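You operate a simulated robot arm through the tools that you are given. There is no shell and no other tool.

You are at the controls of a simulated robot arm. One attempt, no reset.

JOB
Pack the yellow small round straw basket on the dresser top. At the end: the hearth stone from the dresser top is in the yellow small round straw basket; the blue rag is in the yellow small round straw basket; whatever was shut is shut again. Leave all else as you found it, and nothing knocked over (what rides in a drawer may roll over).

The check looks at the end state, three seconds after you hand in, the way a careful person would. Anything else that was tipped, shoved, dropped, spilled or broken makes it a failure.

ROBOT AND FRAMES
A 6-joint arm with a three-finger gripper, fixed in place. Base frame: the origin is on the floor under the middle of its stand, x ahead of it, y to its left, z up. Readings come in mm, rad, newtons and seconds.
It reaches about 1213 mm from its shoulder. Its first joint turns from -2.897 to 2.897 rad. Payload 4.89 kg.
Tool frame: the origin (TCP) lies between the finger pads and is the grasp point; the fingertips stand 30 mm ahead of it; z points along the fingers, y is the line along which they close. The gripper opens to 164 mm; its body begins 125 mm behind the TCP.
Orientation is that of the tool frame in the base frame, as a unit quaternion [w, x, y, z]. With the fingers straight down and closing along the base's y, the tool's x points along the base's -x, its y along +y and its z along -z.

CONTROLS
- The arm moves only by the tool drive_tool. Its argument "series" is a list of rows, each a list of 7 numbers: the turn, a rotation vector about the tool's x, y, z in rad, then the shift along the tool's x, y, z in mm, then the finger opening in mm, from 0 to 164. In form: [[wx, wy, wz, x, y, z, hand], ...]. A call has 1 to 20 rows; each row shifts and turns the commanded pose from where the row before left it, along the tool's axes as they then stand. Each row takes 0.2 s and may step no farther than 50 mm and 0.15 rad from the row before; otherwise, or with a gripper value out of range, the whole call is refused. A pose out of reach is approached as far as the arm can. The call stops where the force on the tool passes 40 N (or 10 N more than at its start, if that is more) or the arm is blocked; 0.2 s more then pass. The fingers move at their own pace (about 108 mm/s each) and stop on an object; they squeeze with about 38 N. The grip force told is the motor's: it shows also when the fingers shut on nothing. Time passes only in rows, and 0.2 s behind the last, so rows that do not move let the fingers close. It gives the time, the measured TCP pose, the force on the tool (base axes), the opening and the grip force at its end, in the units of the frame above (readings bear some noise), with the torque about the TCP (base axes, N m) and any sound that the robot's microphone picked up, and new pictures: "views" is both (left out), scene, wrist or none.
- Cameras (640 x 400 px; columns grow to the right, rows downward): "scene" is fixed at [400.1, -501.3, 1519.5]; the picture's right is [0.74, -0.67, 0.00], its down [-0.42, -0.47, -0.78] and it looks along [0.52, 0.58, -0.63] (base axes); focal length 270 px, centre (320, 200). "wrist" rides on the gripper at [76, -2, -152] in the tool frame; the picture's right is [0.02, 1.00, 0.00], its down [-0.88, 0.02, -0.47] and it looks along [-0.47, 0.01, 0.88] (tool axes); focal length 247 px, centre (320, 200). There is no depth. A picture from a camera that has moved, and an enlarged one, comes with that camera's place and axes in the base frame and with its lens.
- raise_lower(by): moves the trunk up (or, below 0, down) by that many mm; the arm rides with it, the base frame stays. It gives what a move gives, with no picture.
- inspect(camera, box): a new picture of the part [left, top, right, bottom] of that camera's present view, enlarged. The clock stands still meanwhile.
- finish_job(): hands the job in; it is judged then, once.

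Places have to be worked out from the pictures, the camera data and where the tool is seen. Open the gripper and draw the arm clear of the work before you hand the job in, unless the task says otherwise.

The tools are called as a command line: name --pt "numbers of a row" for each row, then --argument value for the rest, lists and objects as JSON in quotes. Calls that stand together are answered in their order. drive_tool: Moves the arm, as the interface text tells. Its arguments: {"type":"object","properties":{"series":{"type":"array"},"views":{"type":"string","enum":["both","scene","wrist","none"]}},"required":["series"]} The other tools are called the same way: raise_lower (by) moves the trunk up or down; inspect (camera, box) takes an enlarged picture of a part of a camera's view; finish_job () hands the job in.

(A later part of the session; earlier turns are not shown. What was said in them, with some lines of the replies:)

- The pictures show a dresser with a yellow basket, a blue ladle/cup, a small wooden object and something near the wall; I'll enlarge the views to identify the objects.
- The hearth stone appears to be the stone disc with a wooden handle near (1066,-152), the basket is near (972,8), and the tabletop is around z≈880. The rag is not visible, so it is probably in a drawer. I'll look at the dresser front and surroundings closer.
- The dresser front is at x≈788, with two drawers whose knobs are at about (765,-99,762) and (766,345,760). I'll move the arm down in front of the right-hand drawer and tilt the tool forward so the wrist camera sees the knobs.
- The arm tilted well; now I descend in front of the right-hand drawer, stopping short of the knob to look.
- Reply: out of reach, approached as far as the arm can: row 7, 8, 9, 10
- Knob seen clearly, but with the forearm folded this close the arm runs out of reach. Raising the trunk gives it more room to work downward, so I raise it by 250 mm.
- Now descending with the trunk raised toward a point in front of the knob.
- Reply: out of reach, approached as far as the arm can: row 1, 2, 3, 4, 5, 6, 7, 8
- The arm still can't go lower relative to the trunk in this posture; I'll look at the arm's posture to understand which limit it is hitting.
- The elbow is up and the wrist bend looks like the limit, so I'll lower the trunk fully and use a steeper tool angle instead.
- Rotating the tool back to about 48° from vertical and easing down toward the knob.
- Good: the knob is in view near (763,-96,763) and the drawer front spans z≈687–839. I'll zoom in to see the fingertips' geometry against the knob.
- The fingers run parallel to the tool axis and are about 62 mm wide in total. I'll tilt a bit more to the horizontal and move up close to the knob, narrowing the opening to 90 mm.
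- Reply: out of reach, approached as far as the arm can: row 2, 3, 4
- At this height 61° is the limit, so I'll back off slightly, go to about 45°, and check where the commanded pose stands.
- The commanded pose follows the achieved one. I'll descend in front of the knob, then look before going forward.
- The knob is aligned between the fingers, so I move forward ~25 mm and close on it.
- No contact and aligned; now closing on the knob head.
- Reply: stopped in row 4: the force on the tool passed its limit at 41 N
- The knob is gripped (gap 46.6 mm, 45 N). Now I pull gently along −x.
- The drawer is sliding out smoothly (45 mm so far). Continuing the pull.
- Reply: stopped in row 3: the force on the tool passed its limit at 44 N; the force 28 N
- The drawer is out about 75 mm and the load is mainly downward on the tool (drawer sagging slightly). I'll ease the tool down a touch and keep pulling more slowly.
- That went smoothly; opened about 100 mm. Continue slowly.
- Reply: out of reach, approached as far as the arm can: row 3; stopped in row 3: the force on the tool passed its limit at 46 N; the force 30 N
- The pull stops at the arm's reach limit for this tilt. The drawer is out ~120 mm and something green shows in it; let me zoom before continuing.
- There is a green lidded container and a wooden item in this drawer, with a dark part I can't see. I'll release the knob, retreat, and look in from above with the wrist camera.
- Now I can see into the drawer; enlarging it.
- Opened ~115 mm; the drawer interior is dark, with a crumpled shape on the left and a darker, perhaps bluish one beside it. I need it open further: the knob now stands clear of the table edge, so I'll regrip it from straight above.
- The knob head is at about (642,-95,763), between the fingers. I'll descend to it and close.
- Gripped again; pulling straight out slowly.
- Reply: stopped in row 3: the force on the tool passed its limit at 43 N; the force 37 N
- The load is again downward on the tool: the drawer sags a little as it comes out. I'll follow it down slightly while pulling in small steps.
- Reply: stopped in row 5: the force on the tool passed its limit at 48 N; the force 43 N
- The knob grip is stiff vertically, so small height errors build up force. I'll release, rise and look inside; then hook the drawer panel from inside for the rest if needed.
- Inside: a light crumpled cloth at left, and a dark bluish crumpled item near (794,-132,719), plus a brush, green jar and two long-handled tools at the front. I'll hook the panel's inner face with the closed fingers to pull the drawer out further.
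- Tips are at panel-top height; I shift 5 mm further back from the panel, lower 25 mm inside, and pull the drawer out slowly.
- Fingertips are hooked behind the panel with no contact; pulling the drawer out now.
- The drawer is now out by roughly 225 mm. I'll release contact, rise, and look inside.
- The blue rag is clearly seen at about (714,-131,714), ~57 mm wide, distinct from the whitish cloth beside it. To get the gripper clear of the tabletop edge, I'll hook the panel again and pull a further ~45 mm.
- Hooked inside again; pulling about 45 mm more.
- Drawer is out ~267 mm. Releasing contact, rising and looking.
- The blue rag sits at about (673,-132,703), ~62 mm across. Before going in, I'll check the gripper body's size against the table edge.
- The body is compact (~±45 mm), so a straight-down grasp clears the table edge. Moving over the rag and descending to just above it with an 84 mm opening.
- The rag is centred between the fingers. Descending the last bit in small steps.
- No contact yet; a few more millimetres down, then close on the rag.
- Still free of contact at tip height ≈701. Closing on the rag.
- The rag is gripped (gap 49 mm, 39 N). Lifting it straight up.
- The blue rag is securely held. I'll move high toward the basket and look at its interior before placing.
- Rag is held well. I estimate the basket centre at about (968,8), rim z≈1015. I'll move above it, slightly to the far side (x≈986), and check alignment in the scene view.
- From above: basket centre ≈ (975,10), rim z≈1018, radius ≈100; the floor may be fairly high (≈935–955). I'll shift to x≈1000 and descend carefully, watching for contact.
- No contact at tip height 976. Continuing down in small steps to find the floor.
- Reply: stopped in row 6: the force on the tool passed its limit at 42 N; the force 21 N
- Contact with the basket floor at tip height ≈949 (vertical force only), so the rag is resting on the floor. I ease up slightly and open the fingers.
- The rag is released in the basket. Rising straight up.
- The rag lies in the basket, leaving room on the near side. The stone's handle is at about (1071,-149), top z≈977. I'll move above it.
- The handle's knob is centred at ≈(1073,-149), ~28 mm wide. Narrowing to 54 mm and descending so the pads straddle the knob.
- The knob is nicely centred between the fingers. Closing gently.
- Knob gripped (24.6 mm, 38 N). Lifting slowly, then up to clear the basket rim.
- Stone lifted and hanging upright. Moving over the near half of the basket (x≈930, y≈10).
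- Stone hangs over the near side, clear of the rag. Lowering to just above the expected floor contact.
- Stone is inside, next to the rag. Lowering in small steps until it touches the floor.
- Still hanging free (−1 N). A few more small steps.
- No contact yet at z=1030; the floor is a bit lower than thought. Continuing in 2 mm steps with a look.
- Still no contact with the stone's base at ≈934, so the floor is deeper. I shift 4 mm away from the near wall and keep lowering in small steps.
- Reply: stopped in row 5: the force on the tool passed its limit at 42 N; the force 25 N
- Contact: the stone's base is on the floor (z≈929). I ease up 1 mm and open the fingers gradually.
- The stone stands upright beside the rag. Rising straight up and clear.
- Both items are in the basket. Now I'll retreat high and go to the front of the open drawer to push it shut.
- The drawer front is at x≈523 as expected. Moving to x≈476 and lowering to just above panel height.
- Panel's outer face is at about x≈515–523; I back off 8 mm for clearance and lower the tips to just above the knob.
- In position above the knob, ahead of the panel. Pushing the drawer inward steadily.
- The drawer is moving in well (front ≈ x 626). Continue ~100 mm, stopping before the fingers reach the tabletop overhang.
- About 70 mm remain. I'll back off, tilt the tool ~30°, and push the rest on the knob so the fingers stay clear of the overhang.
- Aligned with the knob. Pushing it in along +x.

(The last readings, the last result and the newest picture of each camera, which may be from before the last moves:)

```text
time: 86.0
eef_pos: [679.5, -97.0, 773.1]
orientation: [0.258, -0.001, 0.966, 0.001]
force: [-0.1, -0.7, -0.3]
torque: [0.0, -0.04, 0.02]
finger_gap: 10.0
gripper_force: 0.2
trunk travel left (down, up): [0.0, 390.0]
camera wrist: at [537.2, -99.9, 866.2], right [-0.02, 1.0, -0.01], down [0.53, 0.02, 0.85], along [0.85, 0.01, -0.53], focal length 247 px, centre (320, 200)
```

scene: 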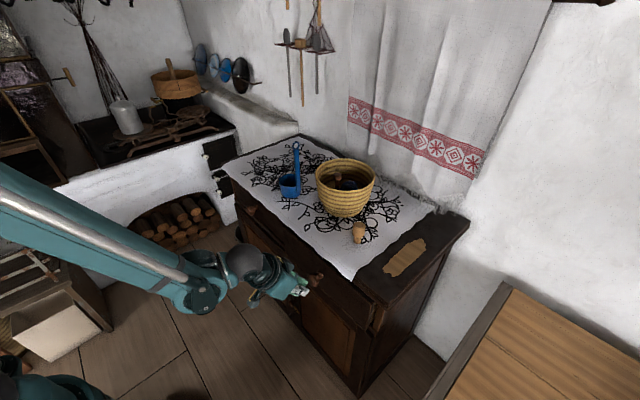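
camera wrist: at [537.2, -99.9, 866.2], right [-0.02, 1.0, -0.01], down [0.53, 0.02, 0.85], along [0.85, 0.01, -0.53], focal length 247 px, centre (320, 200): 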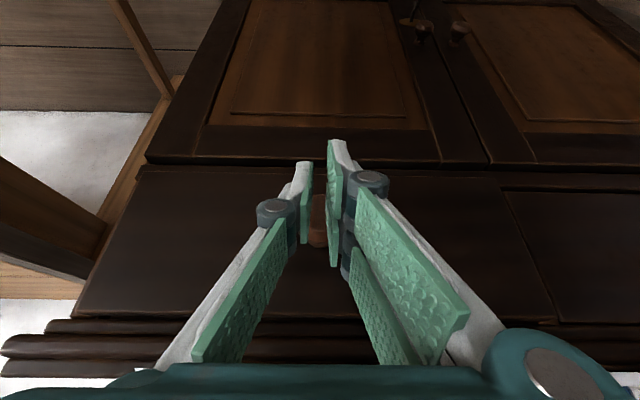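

The drawer looks nearly closed. Let me check closely before the last push.

inspect --camera "scene" --box '[230, 200, 410, 350]'

inspect --camera "wrist" --box '[60, 120, 640, 390]'

```text
2.67 times, centred on (320, 275) of scene
camera zoom: at [400.1, -501.3, 1519.5], right [0.74, -0.67, 0.0], down [-0.42, -0.47, -0.78], along [0.52, 0.58, -0.63], focal length 721 px, centre (320, 0)
```

zoom: 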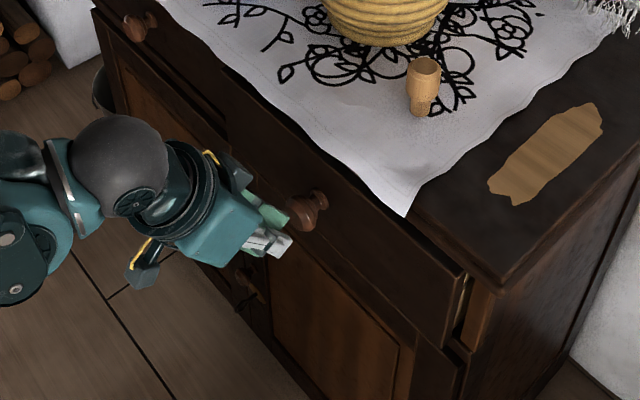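

```text
1.10 times, centred on (350, 255) of wrist
camera zoom: at [537.2, -99.9, 866.2], right [-0.02, 1.0, -0.01], down [0.53, 0.02, 0.85], along [0.85, 0.01, -0.53], focal length 272 px, centre (287, 139)
```

zoom: 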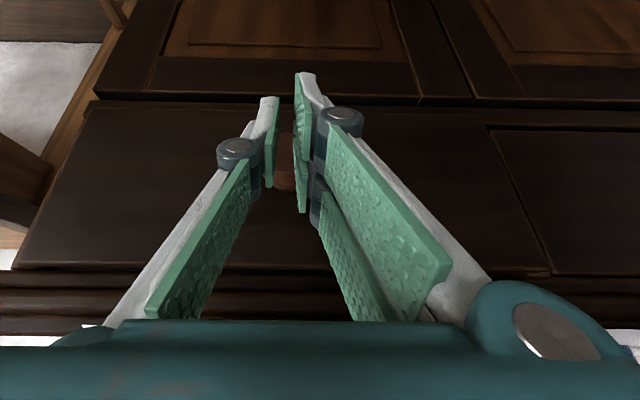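

About 20–25 mm of the drawer is still out. Continuing gently until it seats.

drive_tool --pt "0 0 0 -4.3 0 2.5 10" --pt "0 0 0 -4.3 0 2.5 10" --pt "0 0 0 -4.3 0 2.5 10" --pt "0 0 0 -4.3 0 2.5 10" --pt "0 0 0 -4.3 0 2.5 10" --pt "0 0 0 -2.6 0 1.5 10" --pt "0 0 0 -2.6 0 1.5 10" --pt "0 0 0 -2.6 0 1.5 10" --pt "0 0 0 -2.6 0 1.5 10"

inspect --camera "scene" --box '[230, 200, 410, 350]'

```text
time: 87.8
eef_pos: [708.0, -96.0, 769.6]
orientation: [0.257, -0.001, 0.967, 0.001]
force: [-14.8, -0.2, 4.5]
torque: [0.02, -0.02, 0.18]
finger_gap: 9.0
gripper_force: 0.1
trunk travel left (down, up): [0.0, 390.0]
stopped in row 9: the force on the tool passed its limit at 45 N (the readings are from after the stop); the commanded pose is now the measured one
camera wrist: at [565.6, -99.1, 864.4], right [-0.02, 1.0, -0.01], down [0.53, 0.02, 0.85], along [0.85, 0.01, -0.53], focal length 247 px, centre (320, 200)
```

scene: 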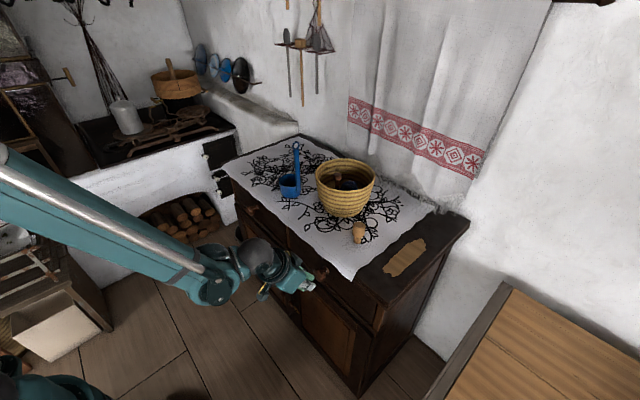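
wrist: 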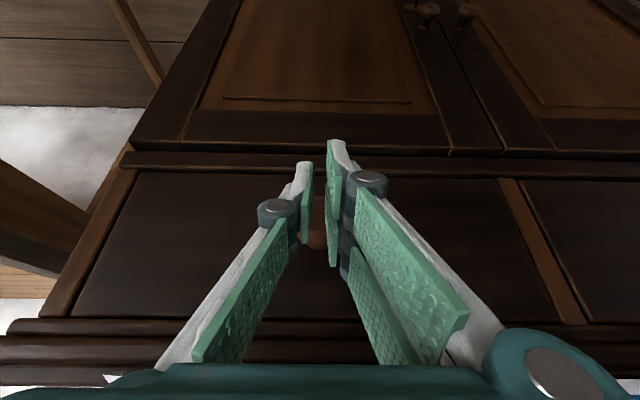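

```text
2.67 times, centred on (320, 275) of scene
camera zoom: at [400.1, -501.3, 1519.5], right [0.74, -0.67, 0.0], down [-0.42, -0.47, -0.78], along [0.52, 0.58, -0.63], focal length 721 px, centre (320, 0)
```

zoom: 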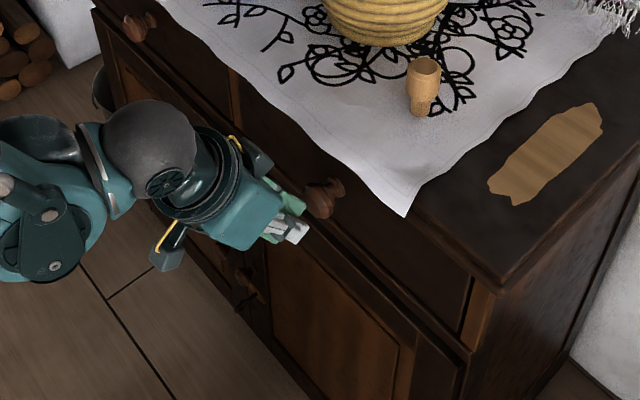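

The drawer is seated (45 N stop) and its front is flush. Retreating from the knob, rising, and returning to a clear, open-gripper pose.

drive_tool --pt "0 0 0 17 0 -10 10" --pt "0 0 0 26 0 -15 10" --pt "0 0 0 20 0 -11 10" --pt "0 0 0 -23 0 -40 10" --pt "0 0 0 -23 0 -40 10" --pt "0 0 0 -23 0 -40 10" --pt "0 0 0 -23 0 -40 10" --pt "0 0 0 -23 0 -40 10" --pt "0 0 0 -23 0 -40 40" --pt "0 0.131 0 0 0 0 80" --pt "0 0.131 0 0 0 0 120" --pt "0 0.131 0 0 0 0 164" --pt "0 0.131 0 0 0 0 164"

```text
time: 90.6
eef_pos: [636.9, -95.5, 1046.8]
orientation: [-0.003, 0.0, 1.0, 0.001]
force: [-1.6, 0.0, 1.2]
torque: [-0.09, -0.38, 0.04]
finger_gap: 164.1
gripper_force: 0.1
trunk travel left (down, up): [0.0, 390.0]
camera wrist: at [560.5, -99.8, 1200.1], right [-0.02, 1.0, 0.0], down [0.88, 0.02, 0.47], along [0.47, 0.01, -0.88], focal length 247 px, centre (320, 200)
```

scene: 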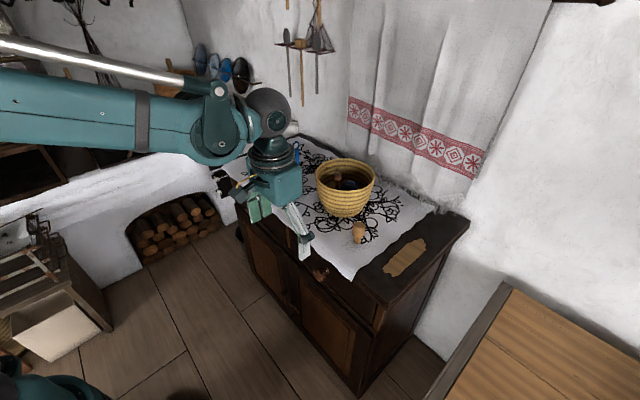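
wrist: 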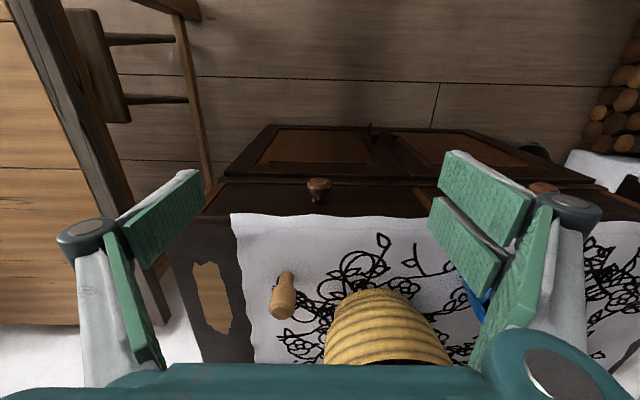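

Drawer is shut. Moving up to the starting pose for a final check of everything.

drive_tool --pt "0 0 0 6.9 26.2 -33.8 164" --pt "0 0 0 6.9 26.2 -33.8 164" --pt "0 0 0 6.9 26.2 -33.8 164" --pt "0 0 0 6.9 26.2 -33.8 164" --pt "0 0 0 6.9 26.2 -33.8 164" --pt "0 0 0 6.9 26.2 -33.8 164" --pt "0 0 0 6.9 26.2 -33.8 164" --pt "0 0 0 6.9 26.2 -33.8 164"

inspect --camera "scene" --box '[220, 130, 480, 292]'

inspect --camera "wrist" --box '[150, 110, 480, 316]'

inspect --camera "scene" --box '[300, 150, 400, 230]'

inspect --camera "scene" --box '[220, 190, 400, 400]'

```text
time: 92.4
eef_pos: [580.8, 112.3, 1318.4]
orientation: [-0.002, -0.001, 1.0, 0.001]
force: [1.3, -1.1, -0.8]
torque: [0.11, 0.12, -0.01]
finger_gap: 164.0
gripper_force: 0.1
trunk travel left (down, up): [0.0, 390.0]
camera wrist: at [505.2, 108.9, 1470.3], right [-0.02, 1.0, 0.0], down [0.88, 0.02, 0.47], along [0.47, 0.01, -0.88], focal length 247 px, centre (320, 200)
```

scene: 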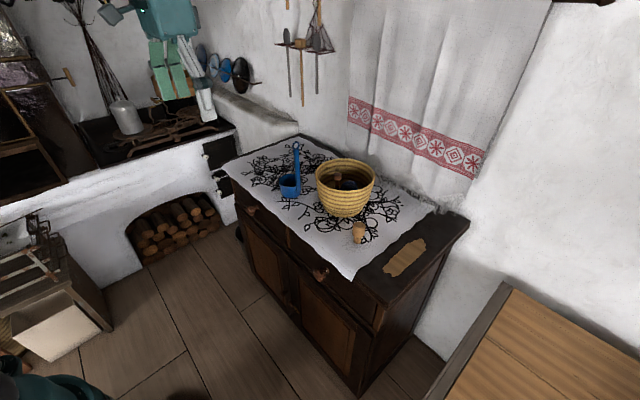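
wrist: 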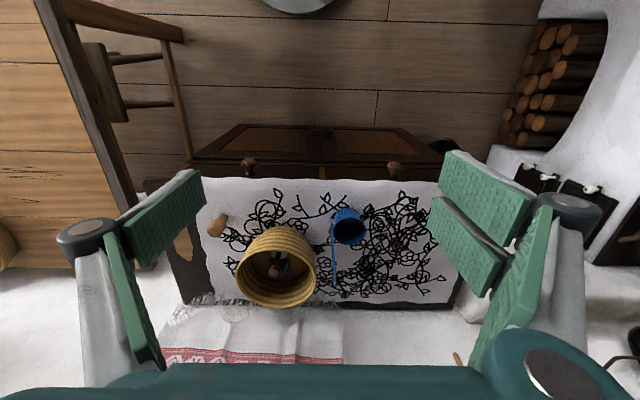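

```text
2.46 times, centred on (350, 211) of scene
camera zoom: at [400.1, -501.3, 1519.5], right [0.74, -0.67, 0.0], down [-0.42, -0.47, -0.78], along [0.52, 0.58, -0.63], focal length 665 px, centre (246, 173)
```

zoom: 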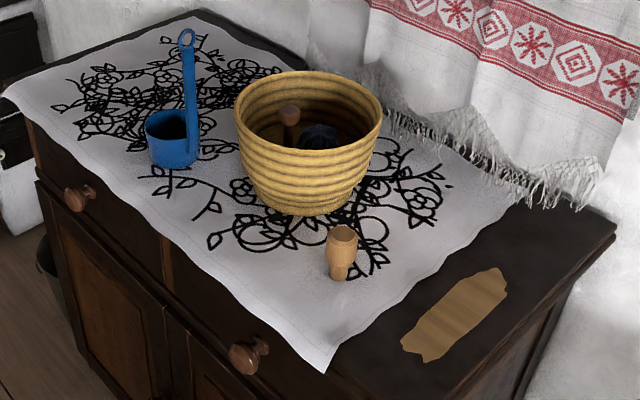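

```text
1.94 times, centred on (315, 213) of wrist
camera zoom: at [505.2, 108.9, 1470.3], right [-0.02, 1.0, 0.0], down [0.88, 0.02, 0.47], along [0.47, 0.01, -0.88], focal length 479 px, centre (330, 175)
```

zoom: 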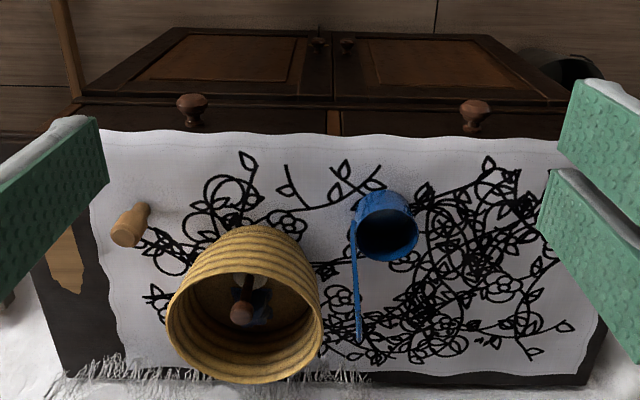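

```text
5.00 times, centred on (350, 190) of scene
camera zoom: at [400.1, -501.3, 1519.5], right [0.74, -0.67, 0.0], down [-0.42, -0.47, -0.78], along [0.52, 0.58, -0.63], focal length 1351 px, centre (170, 250)
```

zoom: 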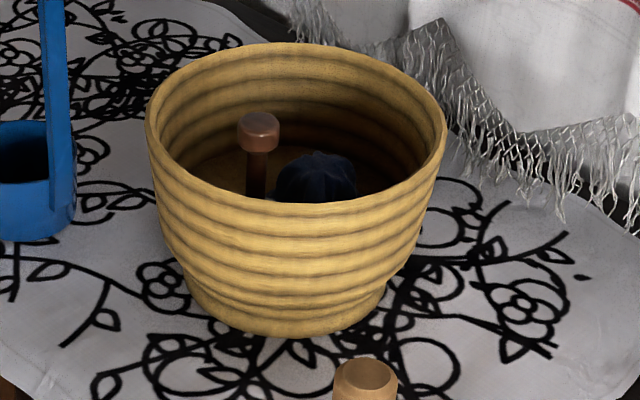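

```text
1.90 times, centred on (310, 295) of scene
camera zoom: at [400.1, -501.3, 1519.5], right [0.74, -0.67, 0.0], down [-0.42, -0.47, -0.78], along [0.52, 0.58, -0.63], focal length 515 px, centre (339, 19)
```

zoom: 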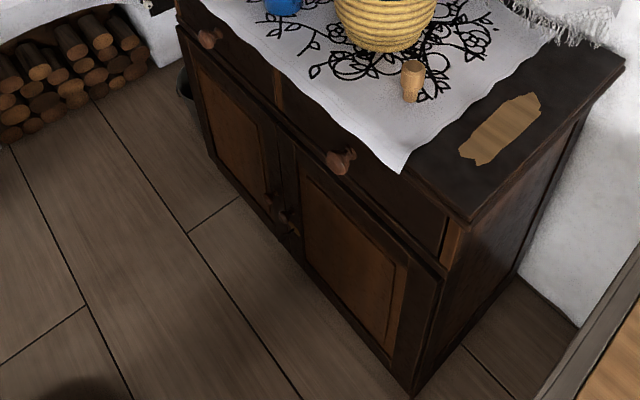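

All matches the starting view except as intended: the stone and blue rag are in the basket, the drawer is flush shut, and nothing else has moved. Handing in.

finish_job

```text
The job is handed in.
```

I packed the basket and handed the job in. The tool only confirmed that it was received, so I don't know the result of the check.

- **Hearth stone:** it stands upright on the near side of the yellow basket. I took it to be the stone disc with the wooden handle behind the basket.
- **Blue rag:** it was in the right-hand dresser drawer. It now lies in the basket next to the stone.
- **Drawer:** I pushed it shut until it seated, and its front and knob line up with the opening view.
- **Everything else:** in the final pictures the ladle, wooden cup, basket and cloth look the same as at the start. I can't see inside the closed drawer, so what's in there may have shifted.

The arm is back near its starting pose with the gripper open. The trunk is 50 mm lower than it began.
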